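You operate a simulated robot arm through the tools that you are given. There is no shell and no other tool.

Carry out the task below with a simulated robot arm. There is one attempt and no reset: what you move stays moved.

JOB
Calibrate the blue scale with the brass weight that it asks for.
Fine: CAL is under the flap: press it, load the weight, press it again; then weight back in its pocket, flap shut, case left open; leave the other scale alone.

Only the result counts: the job must be done as asked and must still hold three seconds after the hand-in. Knocking over, shifting, dropping, spilling or breaking anything else fails it.

ROBOT AND FRAMES
A 7-joint arm with a fingered hand, fixed in place. Base frame: the origin is on the floor under the middle of its stand, x ahead of it, y to its left, z up. Lengths are in mm, angles in rad, forces in N, time in s.
It reaches about 1085 mm from its shoulder. Its first joint turns from -2.897 to 2.897 rad. Payload 3.7 kg.
The TCP is the grasp point between the finger pads, 25 mm short of the fingertips. In the tool frame z runs along the fingers and y along their closing line. The gripper opens to 88 mm; its body begins 29 mm behind the TCP. The gripper is a hand of 5 fingers: y runs from the thumb to the fingers, the wrist lies at [-13, -106, -174] in the tool frame.
Orientation is told as [roll, pitch, yaw] about the base's x, y, z axes, in that order, counted from this pose: with the fingers straight down and the wrist toward the robot, the tool's x, y and z point along [0, 1, 0], [1, 0, 0] and [0, 0, -1] of the base frame.

CONTROLS
- The arm moves only by the tool servo_tool. Its argument "targets" is a list of rows, each a list of 6 numbers: the shift along the base's x, y, z in units of 50 mm (1.0 is 50 mm), then the turn, a rotation vector about the base's x, y, z in units of 4 degrees (1.0 is 4 degrees). In form: [[dx, dy, dz, wx, wy, wz], ...]. A call has 1 to 20 rows; each row shifts and turns the commanded pose from where the row before left it. A call with a number of a shift or a turn outside -1 to 1 is refused whole. Rows are played at 5 a second. More than 50 mm and 0.15 rad between two rows, and nothing of the call is played. Where a pose cannot be reached the arm comes as near as it can. A force on the tool above 40 N (or 10 N above the force at the start of the call, whichever is more), or a blocked arm, ends the call early, and 0.2 s more pass. In this call time passes only in rows, and 0.2 s behind the last. It gives the time, the measured TCP pose, the force on the tool (base axes), the opening and the grip force at its end, in the units of the frame above (readings bear some noise), with the torque about the TCP (base axes, N m) and any sound that the robot's microphone picked up.
- Cameras (640 x 400 px; columns grow to the right, rows downward): "scene" is fixed at [398.5, 499.9, 1613.9]; the picture's right is [-0.31, -0.95, 0.00], its down [-0.91, 0.30, -0.30] and it looks along [0.29, -0.09, -0.95] (base axes); focal length 214 px, centre (320, 200). "wrist" rides on the gripper at [59, -79, -105] in the tool frame; the picture's right is [-0.73, 0.32, -0.61], its down [-0.62, -0.68, 0.38] and it looks along [-0.29, 0.66, 0.70] (tool axes); focal length 234 px, centre (320, 200). There is no depth. A picture from a camera that has moved, and an enlarged one, comes with that camera's place and axes in the base frame and with its lens.
- get_image(camera): a new picture of that camera. No time passes.
- set_fingers(index, middle, ring, little, thumb_bend, thumb_turn): sets how far each is bent, from 0 (flat) to 1 (curled in); at 0.3 the hand is open as for a grip, at 0.7 the pads meet at the TCP. One left out holds its place. A second passes; each finger stops where it meets its share of the squeeze, and holds until it gets a number again. It is the only way to open and close the hand. It gives what a move gives, with no picture; readings hold the bend of each and the force on index, middle, ring, little, thumb and palm. thumb_turn goes from beside the hand (0) to across from the fingers (1), as for a grip.
- enlarge(camera, box): a new picture of the part [left, top, right, bottom] of that camera's present view, enlarged. No time passes.
- job_done(): hands the job in; it is judged then, once.

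Places have to be worked out from the pictures, the camera data and where the tool is seen. Open the gripper and draw the arm clear of the work before you hand the job in, unless the task says otherwise.

The tools are called after ">>>" as a command line: name --pt "numbers of a row" for each row, then --argument value for the rest, lists and objects as JSON in quotes. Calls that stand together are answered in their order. servo_tool: Moves the arm, as the interface text tells. Its arguments: {"type":"object","properties":{"targets":{"type":"array"}},"required":["targets"]} The other tools are called the same way: set_fingers (index, middle, ring, little, thumb_bend, thumb_turn) moves the fingers one by one; get_image (camera) takes a picture; enlarge (camera, box) takes an enlarged picture of a part of a camera's view; job_done () hands the job in.

At the start:

```text
t: 0.0
position: [366.4, 428.8, 1229.5]
tcp_rot: [0.001, 0.0, -0.001]
contact_force: [-0.5, 1.0, 0.4]
torque: [0.0, 0.01, -0.01]
grip_width: 87.6
finger_force: 0.1
shape: jaw
bend: [0.3, 0.3, 0.3, 0.3, 0.3, 0.98]
finger forces: [0.1, 0.0, 0.0, 0.1, 0.0, 0.0]
```

scene: 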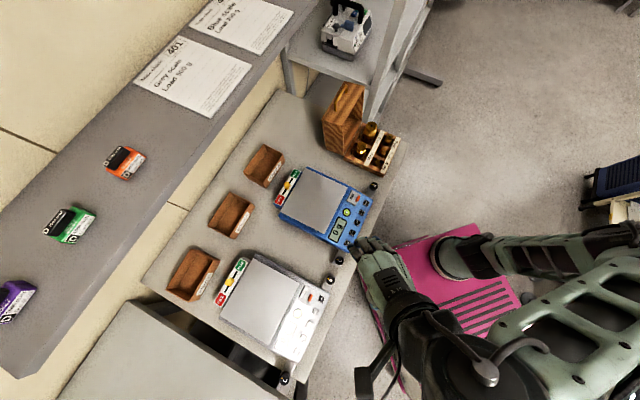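
wrist: 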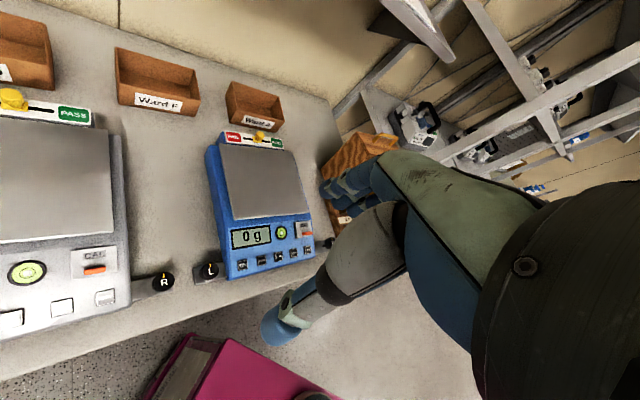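

I start by looking closely at the scale, the weight case and the notes on the wall shelf.

>>> enlarge --camera "scene" --box '[260, 150, 400, 260]'

>>> enlarge --camera "scene" --box '[310, 70, 420, 190]'

>>> enlarge --camera "scene" --box '[130, 0, 310, 120]'

>>> enlarge --camera "wrist" --box '[190, 120, 350, 290]'

```text
3.64 times, centred on (330, 205) of scene
camera zoom: at [398.5, 499.9, 1613.9], right [-0.31, -0.95, 0.0], down [-0.91, 0.3, -0.3], along [0.29, -0.09, -0.95], focal length 780 px, centre (284, 182)
```

zoom: 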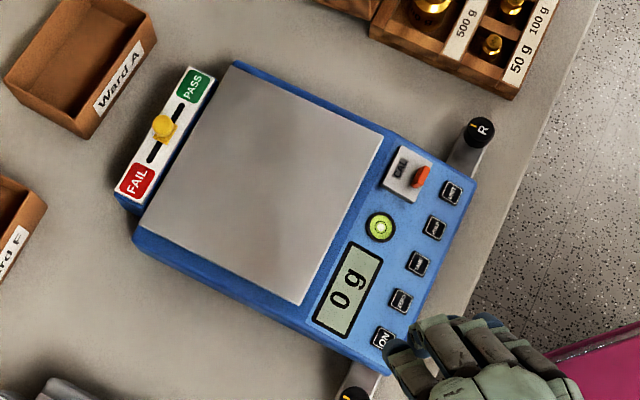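

```text
3.33 times, centred on (365, 130) of scene
camera zoom: at [398.5, 499.9, 1613.9], right [-0.31, -0.95, 0.0], down [-0.91, 0.3, -0.3], along [0.29, -0.09, -0.95], focal length 715 px, centre (170, 433)
```

zoom: 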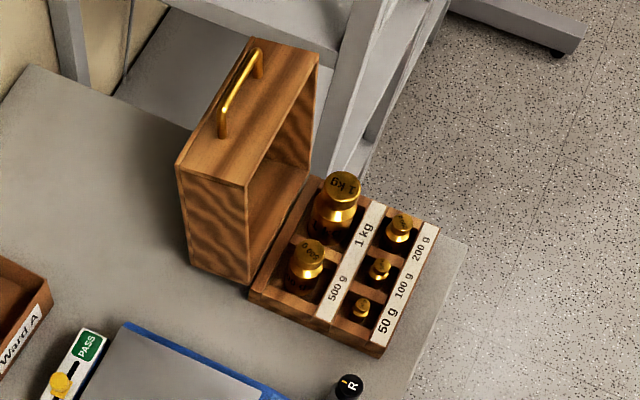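

```text
3.33 times, centred on (220, 60) of scene
camera zoom: at [398.5, 499.9, 1613.9], right [-0.31, -0.95, 0.0], down [-0.91, 0.3, -0.3], along [0.29, -0.09, -0.95], focal length 715 px, centre (653, 667)
```

zoom: 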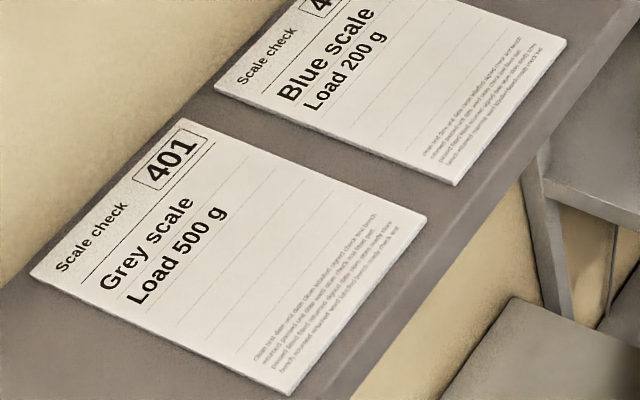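

```text
2.35 times, centred on (270, 205) of wrist
camera zoom: at [288.5, 487.5, 1334.0], right [0.32, -0.73, 0.61], down [-0.68, -0.62, -0.38], along [0.66, -0.29, -0.7], focal length 551 px, centre (438, 188)
```

zoom: 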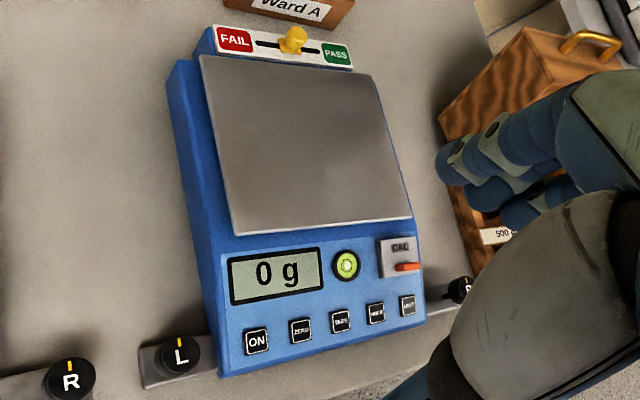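

The 200/500 g cards on the wall belong to the "scale check", so the scale's own display should say what it wants. I enlarge the CAL flap and the hand to see the hinge, the tab and the finger layout.

>>> enlarge --camera "wrist" --box '[270, 210, 330, 250]'

>>> enlarge --camera "scene" --box '[335, 185, 385, 220]'

>>> enlarge --camera "scene" --box '[330, 220, 450, 340]'

>>> enlarge --camera "scene" --box '[330, 110, 410, 185]'

>>> enlarge --camera "scene" --box '[190, 0, 300, 60]'

```text
10.00 times, centred on (300, 230) of wrist
camera zoom: at [288.5, 487.5, 1334.0], right [0.32, -0.73, 0.61], down [-0.68, -0.62, -0.38], along [0.66, -0.29, -0.7], focal length 2342 px, centre (520, -100)
```

zoom: 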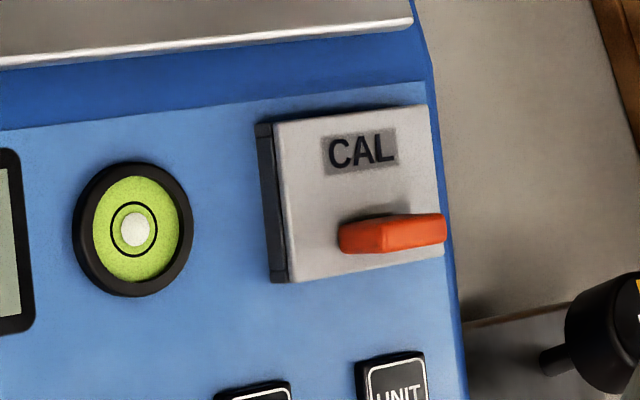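

```text
11.43 times, centred on (360, 202) of scene
camera zoom: at [398.5, 499.9, 1613.9], right [-0.31, -0.95, 0.0], down [-0.91, 0.3, -0.3], along [0.29, -0.09, -0.95], focal length 2451 px, centre (-137, 171)
```

zoom: 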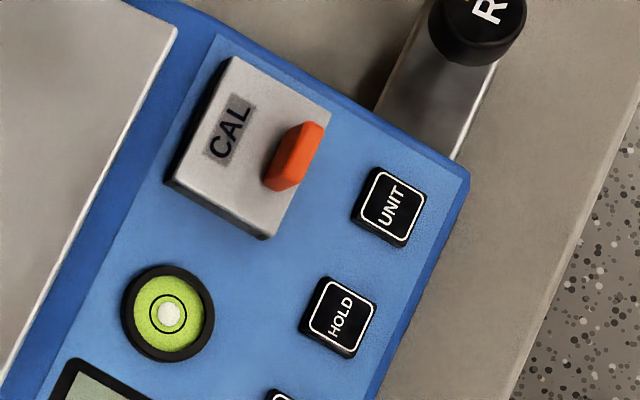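

```text
3.33 times, centred on (390, 280) of scene
camera zoom: at [398.5, 499.9, 1613.9], right [-0.31, -0.95, 0.0], down [-0.91, 0.3, -0.3], along [0.29, -0.09, -0.95], focal length 715 px, centre (87, -67)
```

zoom: 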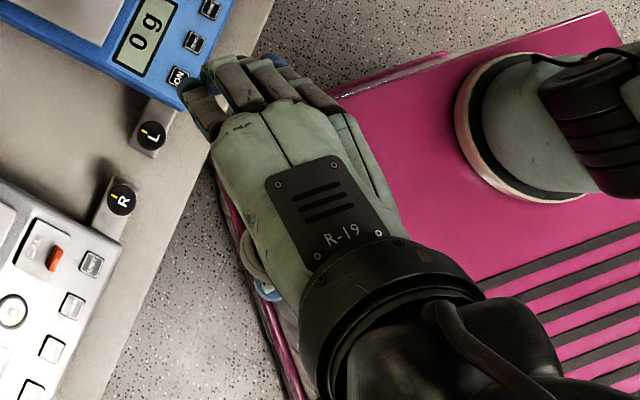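

```text
5.33 times, centred on (370, 148) of scene
camera zoom: at [398.5, 499.9, 1613.9], right [-0.31, -0.95, 0.0], down [-0.91, 0.3, -0.3], along [0.29, -0.09, -0.95], focal length 1144 px, centre (53, 480)
```

zoom: 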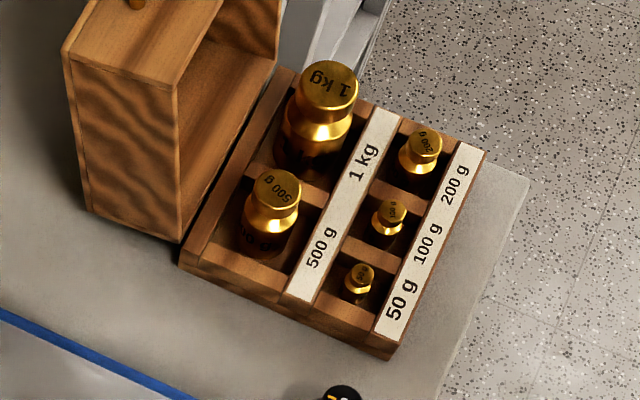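

```text
5.82 times, centred on (245, 30) of scene
camera zoom: at [398.5, 499.9, 1613.9], right [-0.31, -0.95, 0.0], down [-0.91, 0.3, -0.3], along [0.29, -0.09, -0.95], focal length 1248 px, centre (756, 1189)
```

zoom: 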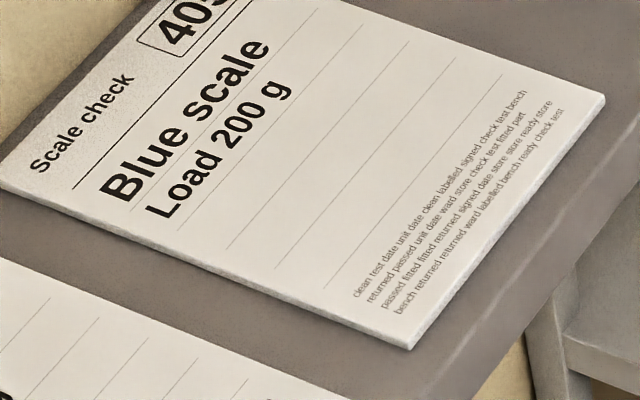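

The flap is a light plate on a dark frame with an orange tab sitting up near its front edge, and CAL text near the back. I now learn the hand's geometry in free space: curl all but the index finger and look.

>>> set_fingers --index 0.3 --middle 1 --ring 1 --little 1

>>> get_image --camera "wrist"

>>> enlarge --camera "scene" --box '[330, 220, 450, 340]'

```text
t: 1.0
position: [367.2, 429.7, 1230.1]
tcp_rot: [0.0, 0.001, -0.001]
contact_force: [0.7, -0.5, -1.0]
torque: [0.01, -0.01, 0.02]
grip_width: 84.4
finger_force: 0.1
shape: fingers
bend: [0.3, 1.0, 1.0, 1.0, 0.3, 0.98]
finger forces: [0.1, 0.0, 0.0, 0.0, 0.1, 0.1]
```

```text
taken
camera wrist: at [288.5, 487.5, 1334.0], right [0.32, -0.73, 0.61], down [-0.68, -0.62, -0.38], along [0.66, -0.29, -0.7], focal length 234 px, centre (320, 200)
```

wrist: 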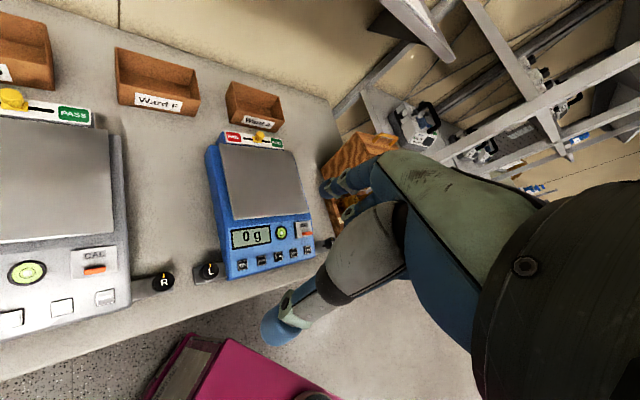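

```text
3.33 times, centred on (390, 280) of scene
camera zoom: at [398.5, 499.9, 1613.9], right [-0.31, -0.95, 0.0], down [-0.91, 0.3, -0.3], along [0.29, -0.09, -0.95], focal length 715 px, centre (87, -67)
```

zoom: 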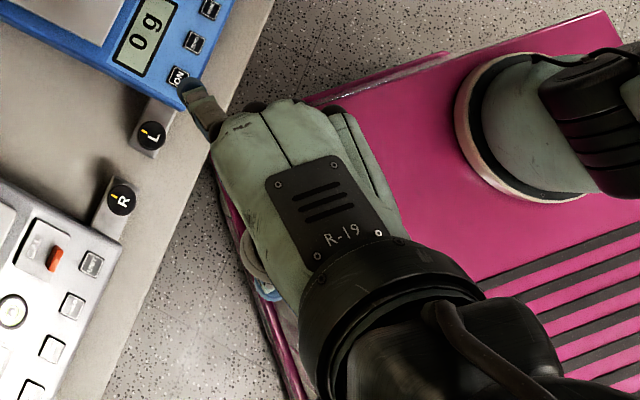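

The index is at tool +x (left) and its tip is near tool [6, 50, 22]; the other fingers curl away. The bench is turned 45° (scale's right = [0.707,-0.707], back = [0.707,0.707]), so I turn the hand by +45° and move to view the flap from the front right.

>>> servo_tool --pt "0.41 -0.378 -0.385 0 0 0.9375" --pt "0.41 -0.378 -0.385 0 0 0.9375" --pt "0.41 -0.378 -0.385 0 0 0.9375" --pt "0.41 -0.378 -0.385 0 0 0.9375" --pt "0.41 -0.378 -0.385 0 0 0.9375" --pt "0.41 -0.378 -0.385 0 0 0.9375" --pt "0.41 -0.378 -0.385 0 0 0.9375" --pt "0.41 -0.378 -0.385 0 0 0.9375" --pt "0.41 -0.378 -0.385 0 0 0.9375" --pt "0.41 -0.378 -0.385 0 0 0.9375" --pt "0.41 -0.378 -0.385 0 0 0.9375" --pt "0.41 -0.378 -0.385 0 0 0.9375"

>>> get_image --camera "wrist"

>>> get_image --camera "scene"

```text
t: 3.6
position: [612.4, 201.4, 998.4]
tcp_rot: [-0.001, 0.001, 0.787]
contact_force: [0.7, -0.1, -0.2]
torque: [-0.02, 0.0, 0.0]
grip_width: 84.5
finger_force: 0.1
shape: fingers
bend: [0.3, 1.0, 1.0, 1.0, 0.3, 0.98]
finger forces: [0.1, 0.0, 0.0, 0.1, 0.0, 0.0]
```

```text
taken
camera wrist: at [517.1, 186.5, 1103.9], right [0.74, -0.29, 0.61], down [-0.04, -0.92, -0.38], along [0.67, 0.26, -0.7], focal length 234 px, centre (320, 200)
```

wrist: 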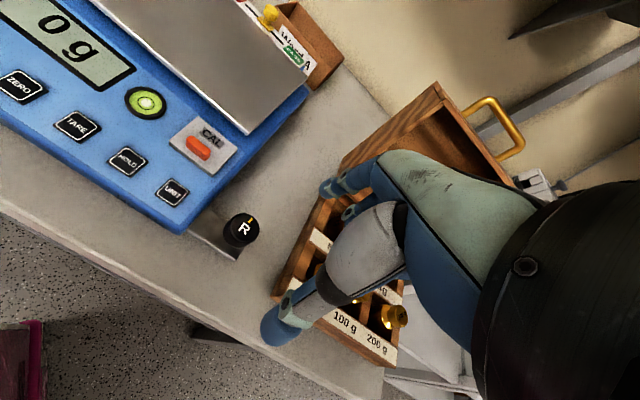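

```text
taken
```

scene: 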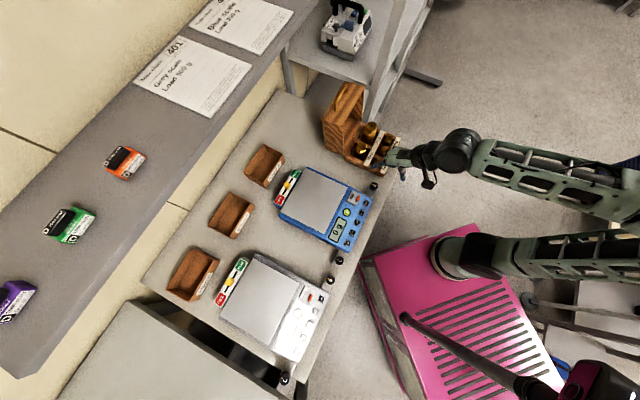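

>>> enlarge --camera "wrist" --box '[150, 100, 260, 190]'

>>> enlarge --camera "wrist" --box '[250, 160, 430, 370]'

>>> enlarge --camera "scene" --box '[330, 180, 400, 220]'

```text
4.44 times, centred on (205, 145) of wrist
camera zoom: at [517.1, 186.5, 1103.9], right [0.74, -0.29, 0.61], down [-0.04, -0.92, -0.38], along [0.67, 0.26, -0.7], focal length 1041 px, centre (831, 444)
```

zoom: 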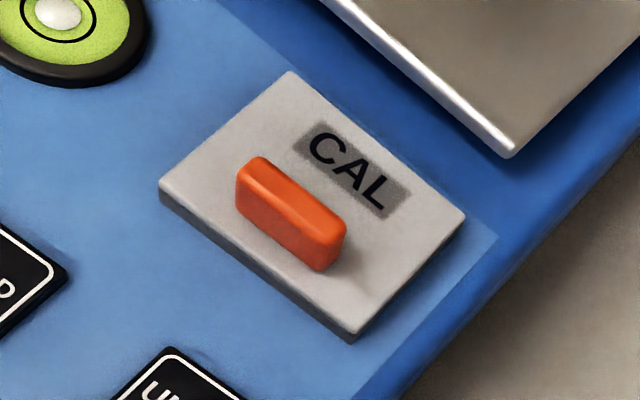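

```text
1.90 times, centred on (340, 265) of wrist
camera zoom: at [517.1, 186.5, 1103.9], right [0.74, -0.29, 0.61], down [-0.04, -0.92, -0.38], along [0.67, 0.26, -0.7], focal length 446 px, centre (282, 76)
```

zoom: 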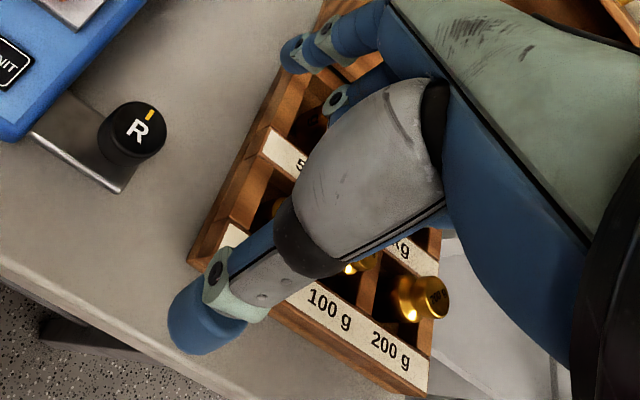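

```text
9.14 times, centred on (365, 200) of scene
camera zoom: at [398.5, 499.9, 1613.9], right [-0.31, -0.95, 0.0], down [-0.91, 0.3, -0.3], along [0.29, -0.09, -0.95], focal length 1961 px, centre (-91, 200)
```

zoom: 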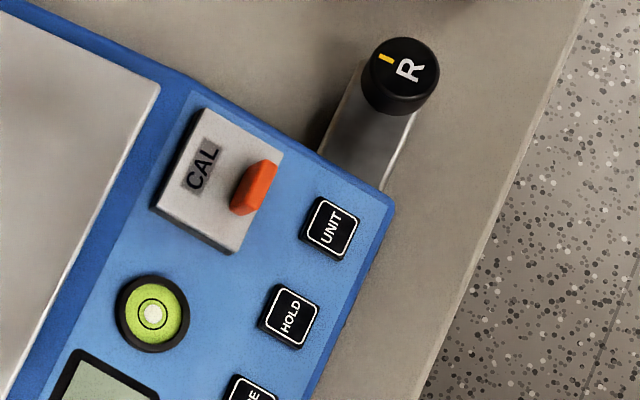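

The flap plate spans about R 166–210, B 622–657 (bench frame) at z≈905–913, and the tab is a fin about 20 mm wide and 10 mm tall at R≈188, B≈629, so the hinge should be at the back edge. Pinching the fin at its two ends lets it pivot; I check index–thumb pinch geometry in free air first.

>>> set_fingers --index 0.55 --thumb_bend 0.55

>>> enlarge --camera "wrist" --box '[230, 120, 450, 360]'

>>> enlarge --camera "scene" --box '[350, 120, 480, 220]'

```text
t: 4.6
position: [613.7, 200.6, 999.7]
tcp_rot: [0.0, 0.0, 0.786]
contact_force: [0.6, -0.5, -0.2]
torque: [-0.03, -0.01, -0.01]
grip_width: 31.5
finger_force: 0.1
shape: fingers
bend: [0.55, 1.0, 1.0, 1.0, 0.55, 0.98]
finger forces: [0.1, 0.0, 0.0, 0.0, 0.0, 0.0]
```

```text
1.67 times, centred on (340, 240) of wrist
camera zoom: at [517.0, 186.7, 1104.1], right [0.74, -0.28, 0.61], down [-0.04, -0.92, -0.38], along [0.67, 0.26, -0.7], focal length 390 px, centre (287, 133)
```

zoom: 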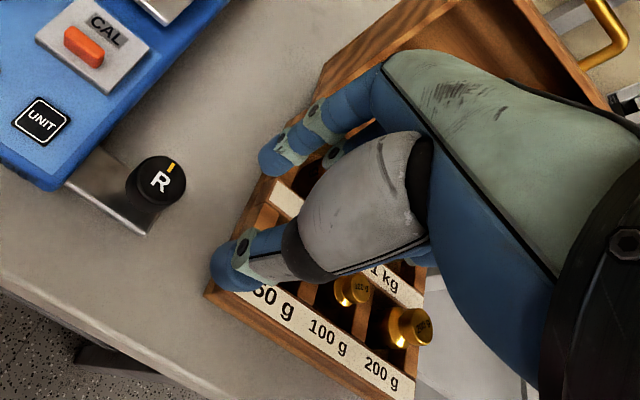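

```text
4.00 times, centred on (415, 170) of scene
camera zoom: at [398.5, 499.9, 1613.9], right [-0.31, -0.95, 0.0], down [-0.91, 0.3, -0.3], along [0.29, -0.09, -0.95], focal length 858 px, centre (-60, 320)
```

zoom: 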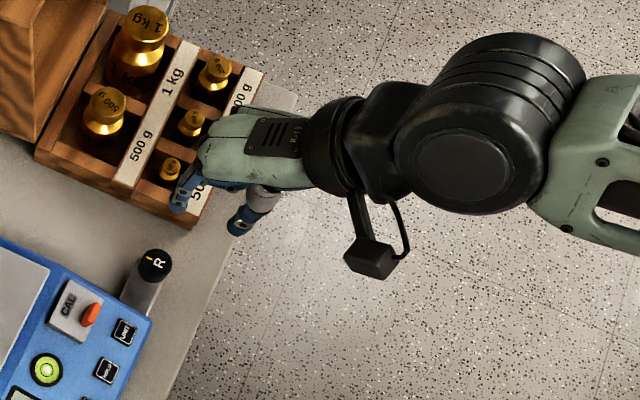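

At bend 0.55 the pads are 31.5 mm apart. I check the fully closed shape to learn how the tips meet.

>>> set_fingers --index 0.63 --thumb_bend 0.63

>>> enlarge --camera "wrist" --box '[250, 150, 400, 300]'

>>> set_fingers --index 0.7 --thumb_bend 0.7

>>> enlarge --camera "wrist" --box '[250, 150, 400, 300]'

>>> enlarge --camera "scene" --box '[370, 140, 430, 190]'

```text
t: 5.6
position: [612.7, 201.3, 999.7]
tcp_rot: [0.0, 0.0, 0.785]
contact_force: [-0.2, -0.1, -0.3]
torque: [0.0, 0.0, 0.0]
grip_width: 13.4
finger_force: 0.0
shape: fingers
bend: [0.63, 1.0, 1.0, 1.0, 0.63, 0.98]
finger forces: [0.1, 0.0, 0.0, 0.0, 0.0, 0.0]
```

```text
2.67 times, centred on (325, 225) of wrist
camera zoom: at [517.0, 186.8, 1104.1], right [0.74, -0.28, 0.61], down [-0.04, -0.92, -0.38], along [0.67, 0.26, -0.7], focal length 624 px, centre (307, 133)
```

zoom: 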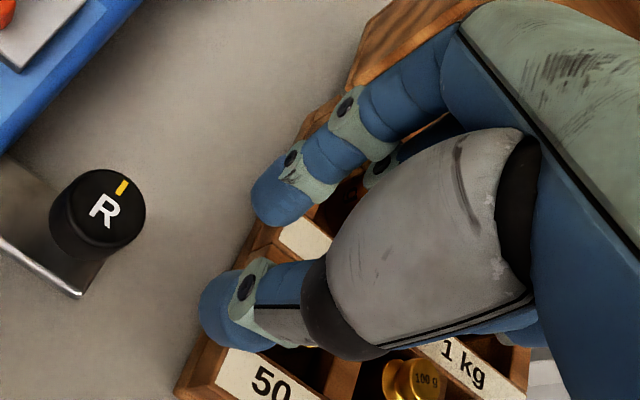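

```text
t: 6.6
position: [612.8, 201.7, 1000.2]
tcp_rot: [0.001, -0.001, 0.786]
contact_force: [0.1, -0.9, -0.5]
torque: [-0.03, -0.01, -0.02]
grip_width: 0.0
finger_force: 0.0
shape: fingers
bend: [0.7, 1.0, 1.0, 1.0, 0.7, 0.98]
finger forces: [0.1, 0.0, 0.0, 0.0, 0.1, 0.0]
```

```text
2.67 times, centred on (325, 225) of wrist
camera zoom: at [517.0, 186.7, 1104.2], right [0.74, -0.28, 0.61], down [-0.04, -0.92, -0.38], along [0.67, 0.26, -0.7], focal length 624 px, centre (307, 133)
```

zoom: 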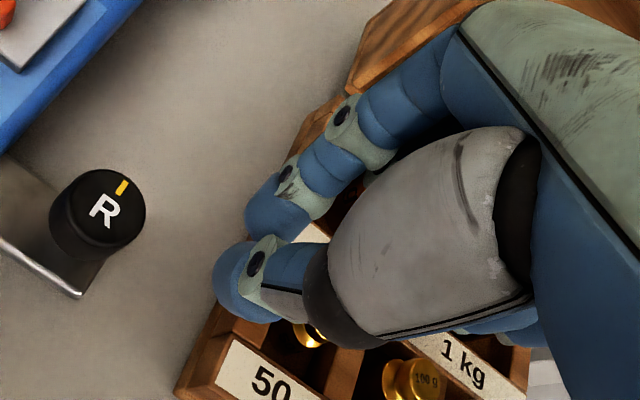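

```text
8.00 times, centred on (400, 165) of scene
camera zoom: at [398.5, 499.9, 1613.9], right [-0.31, -0.95, 0.0], down [-0.91, 0.3, -0.3], along [0.29, -0.09, -0.95], focal length 1716 px, centre (-320, 480)
```

zoom: 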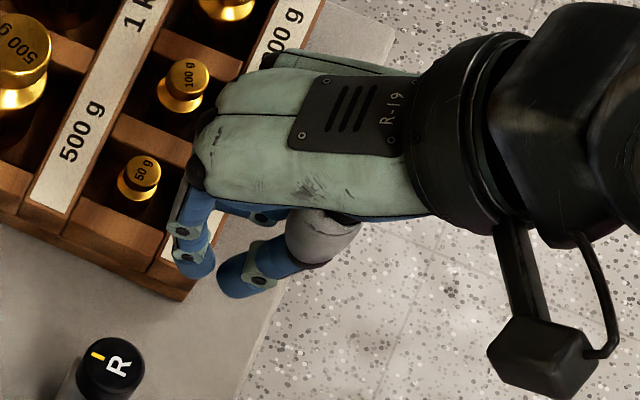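

Closed, the index tip sits near tool [5, 7.5, 26]. I open the pinch to 0.55 and turn the hand to yaw -45° above the tab, so that thumb and index straddle the tab's two ends.

>>> set_fingers --index 0.55 --thumb_bend 0.55

>>> servo_tool --pt "-0.032 0.094 0.1 0 0 -1" --pt "-0.032 0.094 0.1 0 0 -1" --pt "-0.032 0.094 0 0 0 -1" --pt "-0.032 0.094 0 0 0 -1" --pt "-0.032 0.094 0 0 0 -1" --pt "-0.032 0.094 0 0 0 -1" --pt "-0.032 0.094 0 0 0 -1" --pt "-0.032 0.094 0 0 0 -1" --pt "-0.032 0.094 0 0 0 -1" --pt "-0.032 0.094 0 0 0 -1" --pt "-0.032 0.094 0 0 0 -1" --pt "-0.032 0.094 0 0 0 -1" --pt "-0.032 0.094 0 0 0 -1" --pt "-0.032 0.094 0 0 0 -1" --pt "-0.032 0.094 0 0 0 -1" --pt "-0.032 0.094 0 0 0 -1" --pt "-0.032 0.094 0 0 0 -1" --pt "-0.032 0.094 0 0 0 -1" --pt "-0.032 0.094 0 0 0 -1" --pt "-0.032 0.094 0 0 0 -1"

>>> get_image --camera "scene"

>>> get_image --camera "wrist"

```text
t: 7.6
position: [613.1, 201.3, 999.8]
tcp_rot: [0.0, 0.001, 0.786]
contact_force: [0.0, 0.5, -0.2]
torque: [-0.02, 0.0, 0.01]
grip_width: 30.0
finger_force: 0.1
shape: fingers
bend: [0.55, 1.0, 1.0, 1.0, 0.55, 0.98]
finger forces: [0.0, 0.1, 0.0, 0.0, 0.1, 0.0]
```

```text
t: 11.8
position: [581.0, 296.1, 1009.2]
tcp_rot: [0.0, -0.001, -0.611]
contact_force: [0.7, -0.2, 0.2]
torque: [-0.01, 0.0, 0.01]
grip_width: 30.0
finger_force: 0.1
shape: fingers
bend: [0.55, 1.0, 1.0, 1.0, 0.55, 0.98]
finger forces: [0.1, 0.0, 0.1, 0.0, 0.0, 0.0]
```

```text
taken
```

scene: 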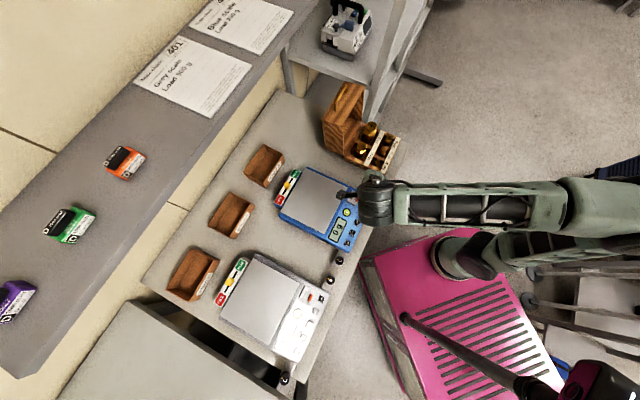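

```text
taken
camera wrist: at [550.8, 389.2, 1113.3], right [-0.15, -0.78, 0.61], down [-0.92, -0.12, -0.38], along [0.37, -0.61, -0.7], focal length 234 px, centre (320, 200)
```

wrist: 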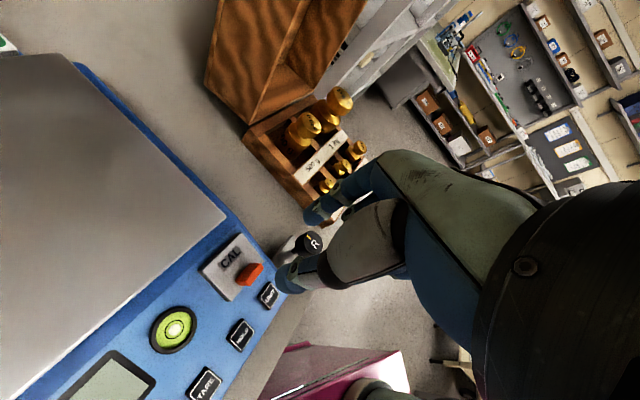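

Yaw is -0.61; I finish the turn to -0.785 and centre over the tab at moderate height.

>>> servo_tool --pt "-0.036 0.09 -0.1 0 0 -0.84" --pt "-0.036 0.09 -0.1 0 0 -0.83" --pt "-0.036 0.09 -0.1 0 0 -0.83"

>>> get_image --camera "wrist"

>>> enlarge --camera "wrist" --box '[200, 150, 380, 320]'

>>> enlarge --camera "scene" --box '[330, 170, 410, 230]'

```text
t: 12.6
position: [576.2, 308.7, 993.4]
tcp_rot: [0.0, 0.001, -0.787]
contact_force: [-0.7, -0.3, 0.4]
torque: [-0.02, 0.0, 0.03]
grip_width: 30.1
finger_force: 0.0
shape: fingers
bend: [0.55, 1.0, 1.0, 1.0, 0.55, 0.98]
finger forces: [0.0, 0.1, 0.1, 0.0, 0.1, 0.1]
```

```text
taken
camera wrist: at [562.2, 406.6, 1098.0], right [-0.29, -0.74, 0.61], down [-0.92, 0.04, -0.38], along [0.26, -0.67, -0.7], focal length 234 px, centre (320, 200)
```

wrist: 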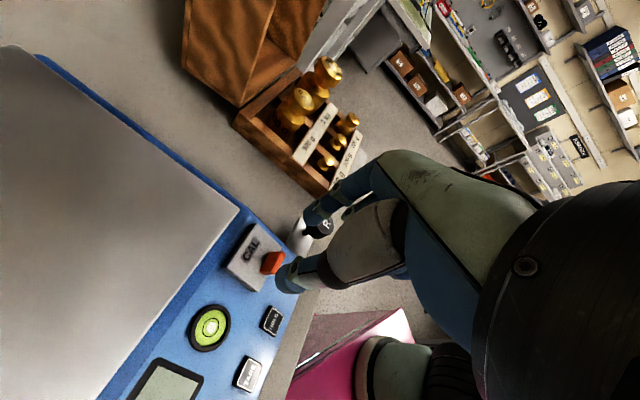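

```text
2.35 times, centred on (290, 235) of wrist
camera zoom: at [562.2, 406.6, 1098.0], right [-0.29, -0.74, 0.61], down [-0.92, 0.04, -0.38], along [0.26, -0.67, -0.7], focal length 551 px, centre (391, 118)
```

zoom: 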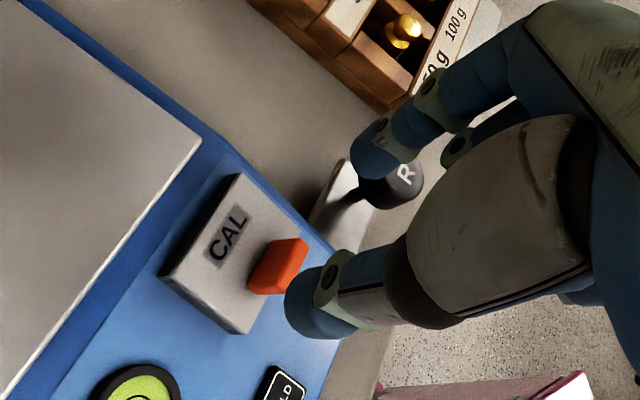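

```text
6.67 times, centred on (370, 200) of scene
camera zoom: at [398.5, 499.9, 1613.9], right [-0.31, -0.95, 0.0], down [-0.91, 0.3, -0.3], along [0.29, -0.09, -0.95], focal length 1430 px, centre (-13, 200)
```

zoom: 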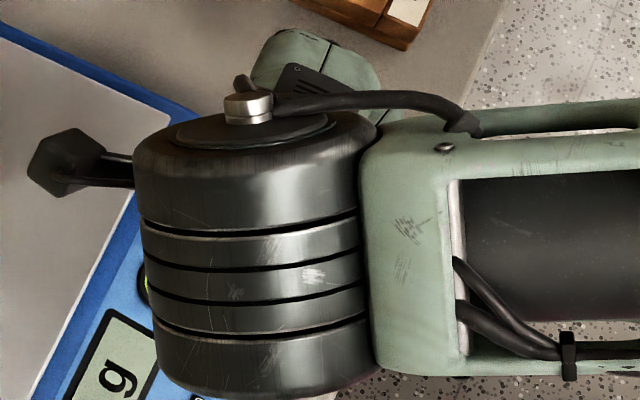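

The scene view is blocked by the arm here, so I rely on the wrist view; I enlarge around the tab.

>>> enlarge --camera "wrist" --box '[220, 215, 310, 285]'

```text
5.71 times, centred on (265, 250) of wrist
camera zoom: at [562.2, 406.6, 1098.0], right [-0.29, -0.74, 0.61], down [-0.92, 0.04, -0.38], along [0.26, -0.67, -0.7], focal length 1338 px, centre (634, -86)
```

zoom: 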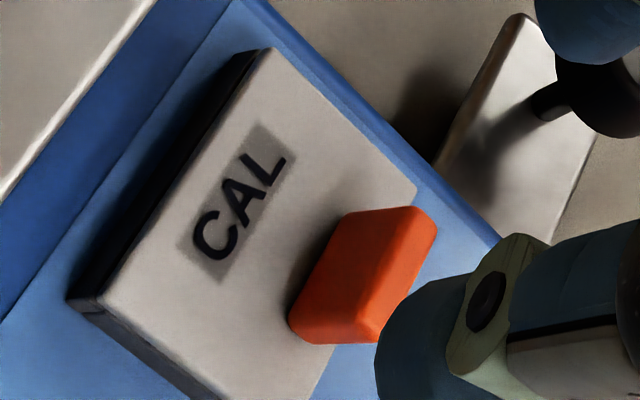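

The tab's base is near tool x≈0–6, and finger contact line is at tool x≈+6, so I shift 3 mm frontward and descend 45 mm, staying above the plate.

>>> servo_tool --pt "-0.02 -0.02 -0.3 0 0 0" --pt "-0.02 -0.02 -0.3 0 0 0" --pt "0 0 -0.3 0 0 0"

>>> enlarge --camera "wrist" --box '[230, 150, 380, 310]'

```text
t: 13.4
position: [573.0, 307.9, 948.1]
tcp_rot: [0.0, -0.002, -0.784]
contact_force: [-0.3, 0.6, -1.1]
torque: [0.0, -0.01, -0.02]
grip_width: 30.0
finger_force: 0.0
shape: fingers
bend: [0.55, 1.0, 1.0, 1.0, 0.55, 0.98]
finger forces: [0.1, 0.0, 0.0, 0.0, 0.0, 0.0]
```

```text
2.50 times, centred on (305, 230) of wrist
camera zoom: at [559.6, 404.5, 1053.4], right [-0.29, -0.74, 0.61], down [-0.92, 0.04, -0.38], along [0.26, -0.67, -0.7], focal length 585 px, centre (358, 125)
```

zoom: 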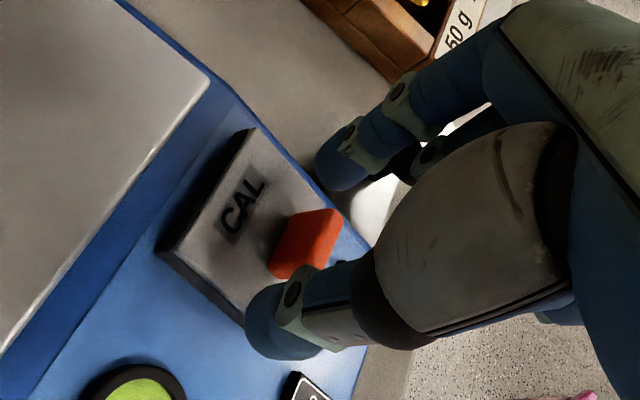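

I take a tighter view to measure the tab relative to the fingertips.

>>> enlarge --camera "wrist" --box '[280, 180, 340, 245]'

>>> enlarge --camera "scene" --box '[340, 170, 400, 220]'

```text
6.15 times, centred on (310, 212) of wrist
camera zoom: at [559.6, 404.5, 1053.4], right [-0.29, -0.74, 0.61], down [-0.92, 0.04, -0.38], along [0.26, -0.67, -0.7], focal length 1441 px, centre (382, 123)
```

zoom: 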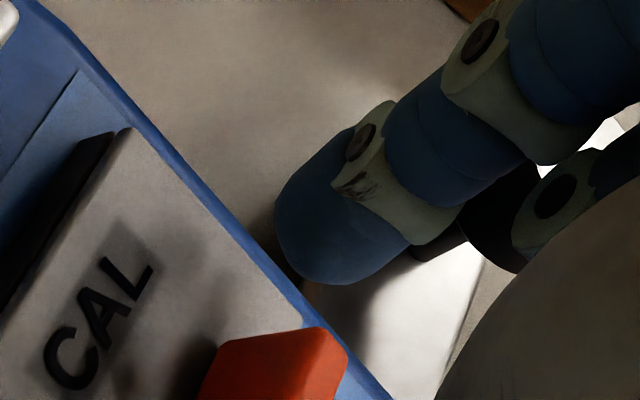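

```text
8.00 times, centred on (370, 195) of scene
camera zoom: at [398.5, 499.9, 1613.9], right [-0.31, -0.95, 0.0], down [-0.91, 0.3, -0.3], along [0.29, -0.09, -0.95], focal length 1716 px, centre (-80, 240)
```

zoom: 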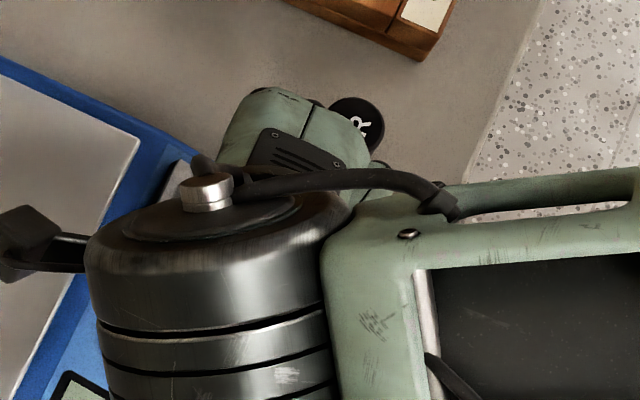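

The tab leans slightly frontward with its top at about z≈922; finger line is ~6 mm too far back. I shift 5 mm front and 2 mm right, then descend a bit.

>>> servo_tool --pt "-0.042 -0.098 0 0 0 0" --pt "0 0 -0.12 0 0 0"

>>> enlarge --camera "wrist" --box '[260, 170, 360, 270]'

```text
t: 14.0
position: [570.7, 301.9, 942.9]
tcp_rot: [0.0, 0.0, -0.786]
contact_force: [-0.6, -0.2, 0.0]
torque: [0.04, 0.0, -0.02]
grip_width: 30.0
finger_force: 0.0
shape: fingers
bend: [0.55, 1.0, 1.0, 1.0, 0.55, 0.98]
finger forces: [0.0, 0.0, 0.1, 0.0, 0.0, 0.0]
```

```text
4.00 times, centred on (310, 220) of wrist
camera zoom: at [557.6, 399.8, 1047.6], right [-0.28, -0.74, 0.61], down [-0.92, 0.04, -0.38], along [0.26, -0.67, -0.7], focal length 937 px, centre (360, 120)
```

zoom: 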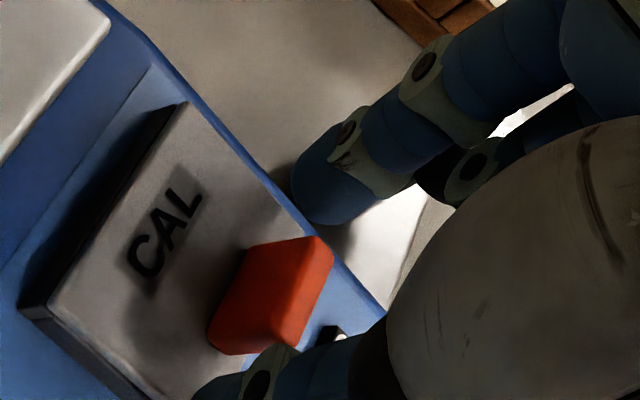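

Alignment looks good with the tab between index (upper right) and thumb (lower left). I descend 5 mm more and check.

>>> servo_tool --pt "0 0 -0.05 0 0 0" --pt "0 0 -0.05 0 0 0"

>>> enlarge --camera "wrist" --box '[250, 170, 370, 290]'

```text
t: 14.6
position: [570.5, 302.4, 937.6]
tcp_rot: [0.0, 0.001, -0.785]
contact_force: [-0.1, -0.4, 0.2]
torque: [0.0, 0.02, -0.01]
grip_width: 30.3
finger_force: 0.3
shape: fingers
bend: [0.55, 1.0, 1.0, 1.0, 0.55, 0.98]
finger forces: [0.9, 0.0, 0.0, 0.0, 0.2, 0.0]
```

```text
3.33 times, centred on (310, 230) of wrist
camera zoom: at [557.5, 399.8, 1042.5], right [-0.29, -0.74, 0.61], down [-0.92, 0.04, -0.38], along [0.26, -0.67, -0.7], focal length 781 px, centre (353, 100)
```

zoom: 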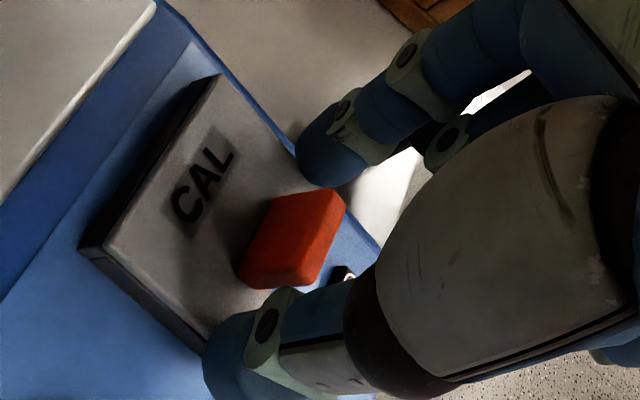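

The index lightly touches (0.9 N), so the tips are at plate level. I close the pinch on the tab's ends.

>>> set_fingers --index 0.7 --thumb_bend 0.7

>>> enlarge --camera "wrist" --box '[250, 170, 370, 290]'

```text
t: 15.6
position: [570.4, 302.1, 938.2]
tcp_rot: [-0.001, 0.0, -0.787]
contact_force: [-0.3, -2.1, 2.4]
torque: [-0.05, -0.05, -0.01]
grip_width: 22.4
finger_force: 7.1
shape: fingers
bend: [0.59, 1.0, 1.0, 1.0, 0.61, 0.98]
finger forces: [7.3, 0.1, 0.0, 0.0, 5.5, 0.0]
```

```text
3.33 times, centred on (310, 230) of wrist
camera zoom: at [557.4, 399.7, 1042.4], right [-0.29, -0.74, 0.61], down [-0.92, 0.04, -0.38], along [0.26, -0.67, -0.7], focal length 781 px, centre (353, 100)
```

zoom: 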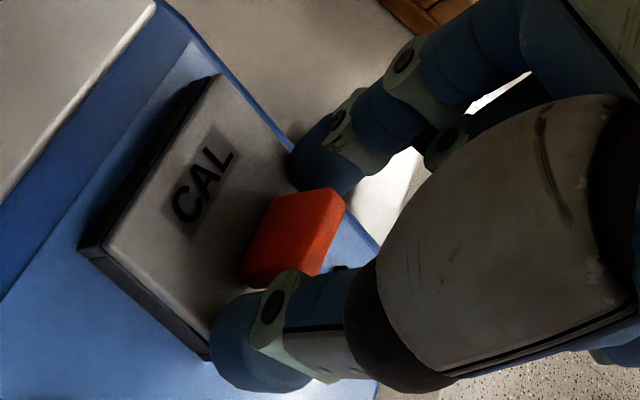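

The tab is held (7 N / 5.5 N). I lift along the hinge arc for the first ~20° and check whether the flap comes along.

>>> servo_tool --pt "0.01 0.01 0.055 0 0 0" --pt "0.01 0.01 0.055 0 0 0" --pt "0.015 0.015 0.051 0 0 0" --pt "0.016 0.016 0.051 0 0 0"

>>> enlarge --camera "wrist" --box '[230, 150, 390, 310]'

```text
t: 16.6
position: [572.9, 306.6, 949.9]
tcp_rot: [0.0, -0.001, -0.783]
contact_force: [-1.6, -1.8, 0.0]
torque: [-0.04, 0.03, -0.02]
grip_width: 13.8
finger_force: 4.3
shape: fingers
bend: [0.63, 1.0, 1.0, 1.0, 0.64, 0.98]
finger forces: [4.2, 0.0, 0.0, 0.0, 4.4, 0.0]
```

```text
2.50 times, centred on (310, 230) of wrist
camera zoom: at [559.9, 403.0, 1053.6], right [-0.28, -0.74, 0.61], down [-0.92, 0.04, -0.38], along [0.26, -0.67, -0.7], focal length 585 px, centre (345, 125)
```

zoom: 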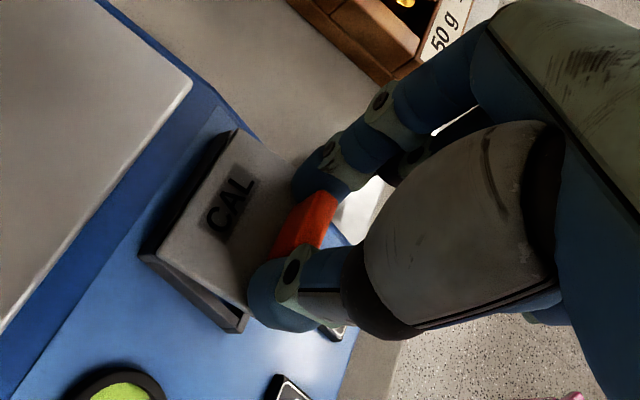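

The flap is lifting, though the grip slid a little. I look closer before continuing.

>>> enlarge --camera "wrist" --box '[275, 185, 345, 255]'

>>> enlarge --camera "scene" --box '[335, 170, 400, 220]'

```text
5.71 times, centred on (310, 220) of wrist
camera zoom: at [559.9, 403.0, 1053.6], right [-0.28, -0.74, 0.61], down [-0.92, 0.04, -0.38], along [0.26, -0.67, -0.7], focal length 1338 px, centre (377, 86)
```

zoom: 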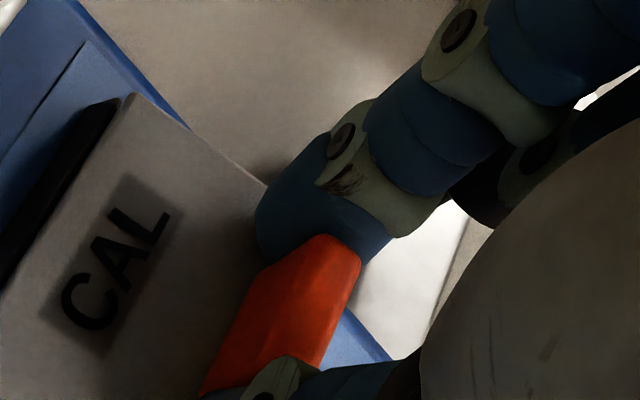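

```text
8.00 times, centred on (368, 195) of scene
camera zoom: at [398.5, 499.9, 1613.9], right [-0.31, -0.95, 0.0], down [-0.91, 0.3, -0.3], along [0.29, -0.09, -0.95], focal length 1716 px, centre (-60, 240)
```

zoom: 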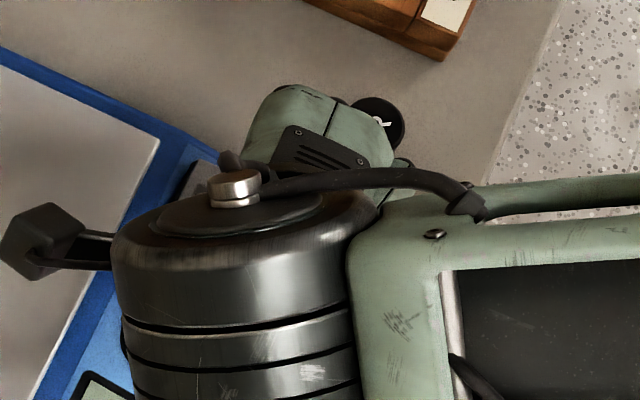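

Grip still holds at the tab's end. I continue along the arc to about 60° and check again.

>>> servo_tool --pt "0.026 0.026 0.052 0 0 0" --pt "0.026 0.026 0.052 0 0 0" --pt "0.029 0.029 0.041 0 0 0" --pt "0.029 0.029 0.041 0 0 0" --pt "0.033 0.033 0.033 0 0 0" --pt "0.033 0.033 0.033 0 0 0"

>>> enlarge --camera "wrist" --box '[230, 150, 390, 310]'

```text
t: 18.0
position: [581.5, 313.6, 960.1]
tcp_rot: [0.002, 0.001, -0.785]
contact_force: [-3.3, -1.1, 4.2]
torque: [0.0, 0.13, 0.01]
grip_width: 13.7
finger_force: 6.2
shape: fingers
bend: [0.64, 1.0, 1.0, 1.0, 0.64, 0.99]
finger forces: [3.6, 0.1, 0.0, 0.0, 8.7, 0.1]
```

```text
2.50 times, centred on (310, 230) of wrist
camera zoom: at [569.4, 411.5, 1066.2], right [-0.28, -0.74, 0.61], down [-0.92, 0.04, -0.38], along [0.26, -0.67, -0.7], focal length 585 px, centre (345, 125)
```

zoom: 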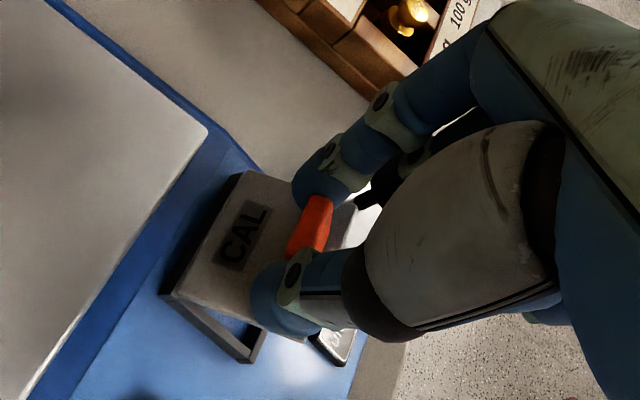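

The flap is ~40° up, with the tool pressing slightly down/back, so the true arc is a bit higher. I continue with a bit more lift.

>>> servo_tool --pt "0.02 0.02 0.05 0 0 0" --pt "0.034 0.034 0.04 0 0 0" --pt "0.039 0.039 0.025 0 0 0" --pt "0.039 0.039 0.02 0 0 0" --pt "0.041 0.041 0.01 0 0 0" --pt "0.041 0.041 0.01 0 0 0"

>>> enlarge --camera "wrist" --box '[230, 150, 390, 310]'

```text
t: 19.4
position: [592.2, 325.3, 968.9]
tcp_rot: [0.0, -0.001, -0.785]
contact_force: [-1.3, 1.0, -2.7]
torque: [-0.01, 0.06, 0.0]
grip_width: 13.6
finger_force: 4.6
shape: fingers
bend: [0.64, 1.0, 1.0, 1.0, 0.64, 0.98]
finger forces: [3.7, 0.2, 0.0, 0.0, 4.3, 0.0]
```

```text
2.50 times, centred on (310, 230) of wrist
camera zoom: at [580.0, 422.3, 1073.7], right [-0.28, -0.74, 0.61], down [-0.92, 0.04, -0.38], along [0.26, -0.67, -0.7], focal length 585 px, centre (345, 125)
```

zoom: 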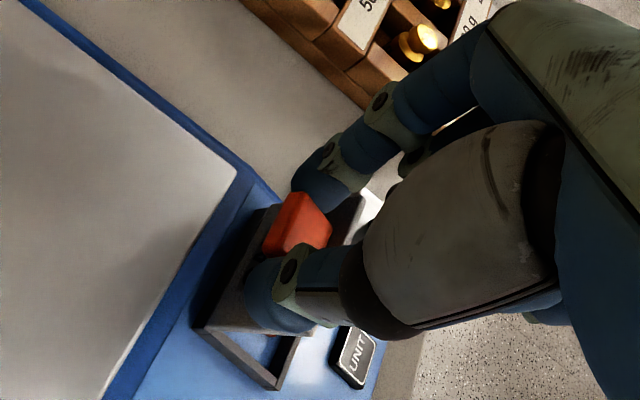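

The flap is at about 80°. I continue back past vertical and slightly down.

>>> servo_tool --pt "0.04 0.04 -0.01 0 0 0" --pt "0.04 0.04 -0.015 0 0 0" --pt "0.04 0.04 -0.015 0 0 0" --pt "0.04 0.04 -0.02 0 0 0"

>>> enlarge --camera "wrist" --box '[230, 150, 390, 310]'

```text
t: 20.4
position: [600.2, 332.3, 965.5]
tcp_rot: [-0.001, 0.0, -0.786]
contact_force: [-4.6, -4.2, 2.2]
torque: [-0.06, 0.08, -0.02]
grip_width: 13.6
finger_force: 5.0
shape: fingers
bend: [0.64, 1.0, 1.0, 1.0, 0.64, 0.99]
finger forces: [4.1, 0.1, 0.1, 0.0, 5.1, 0.0]
```

```text
2.50 times, centred on (310, 230) of wrist
camera zoom: at [587.7, 430.0, 1070.9], right [-0.29, -0.74, 0.61], down [-0.92, 0.04, -0.38], along [0.26, -0.67, -0.7], focal length 585 px, centre (345, 125)
```

zoom: 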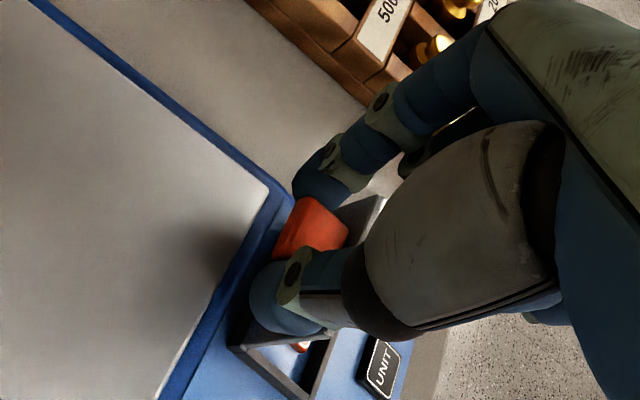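

The flap is past vertical and I can glimpse the well with a button. I push a few mm further to find the stop.

>>> servo_tool --pt "0.03 0.03 -0.015 0 0 0" --pt "0.03 0.03 -0.015 0 0 0"

>>> enlarge --camera "wrist" --box '[230, 150, 390, 310]'

```text
t: 21.0
position: [604.7, 335.4, 964.1]
tcp_rot: [-0.001, -0.001, -0.784]
contact_force: [-5.3, -3.0, 2.2]
torque: [-0.03, 0.14, -0.02]
grip_width: 13.6
finger_force: 4.9
shape: fingers
bend: [0.64, 1.0, 1.0, 1.0, 0.64, 0.99]
finger forces: [4.1, 0.1, 0.1, 0.1, 5.5, 0.0]
```

```text
2.50 times, centred on (310, 230) of wrist
camera zoom: at [590.7, 432.9, 1069.3], right [-0.29, -0.74, 0.61], down [-0.92, 0.04, -0.38], along [0.26, -0.67, -0.7], focal length 585 px, centre (345, 125)
```

zoom: 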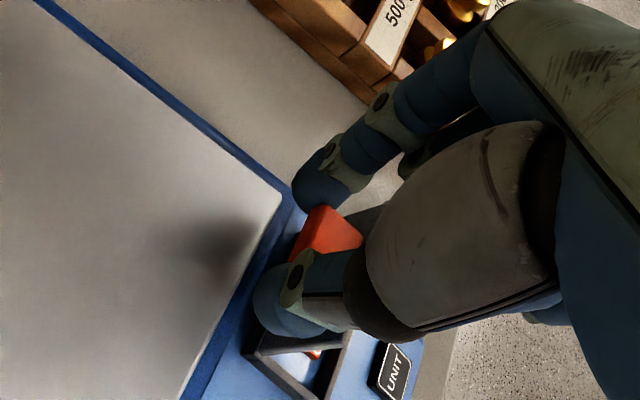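

The tab now slides relative to the fingers, suggesting the flap is at its stop. I release and see whether it stays open.

>>> set_fingers --index 0.5 --thumb_bend 0.5

>>> enlarge --camera "wrist" --box '[230, 150, 390, 310]'

```text
t: 22.0
position: [604.2, 336.1, 964.4]
tcp_rot: [0.001, 0.0, -0.786]
contact_force: [0.5, -0.7, -0.1]
torque: [0.01, -0.02, 0.03]
grip_width: 41.2
finger_force: 0.1
shape: fingers
bend: [0.5, 1.0, 1.0, 1.0, 0.5, 0.98]
finger forces: [0.2, 0.0, 0.0, 0.0, 0.0, 0.0]
```

```text
2.50 times, centred on (310, 230) of wrist
camera zoom: at [591.0, 433.1, 1069.0], right [-0.28, -0.74, 0.61], down [-0.92, 0.04, -0.38], along [0.26, -0.67, -0.7], focal length 585 px, centre (345, 125)
```

zoom: 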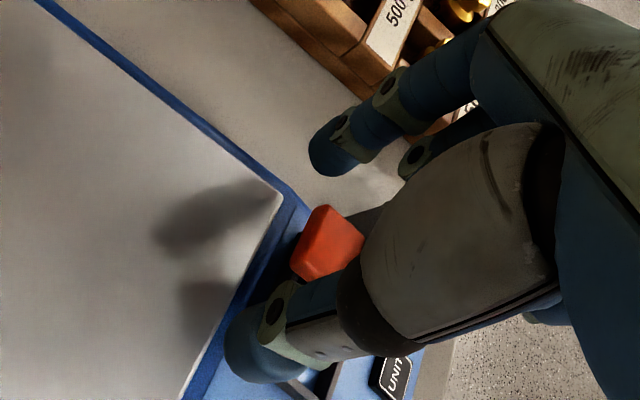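

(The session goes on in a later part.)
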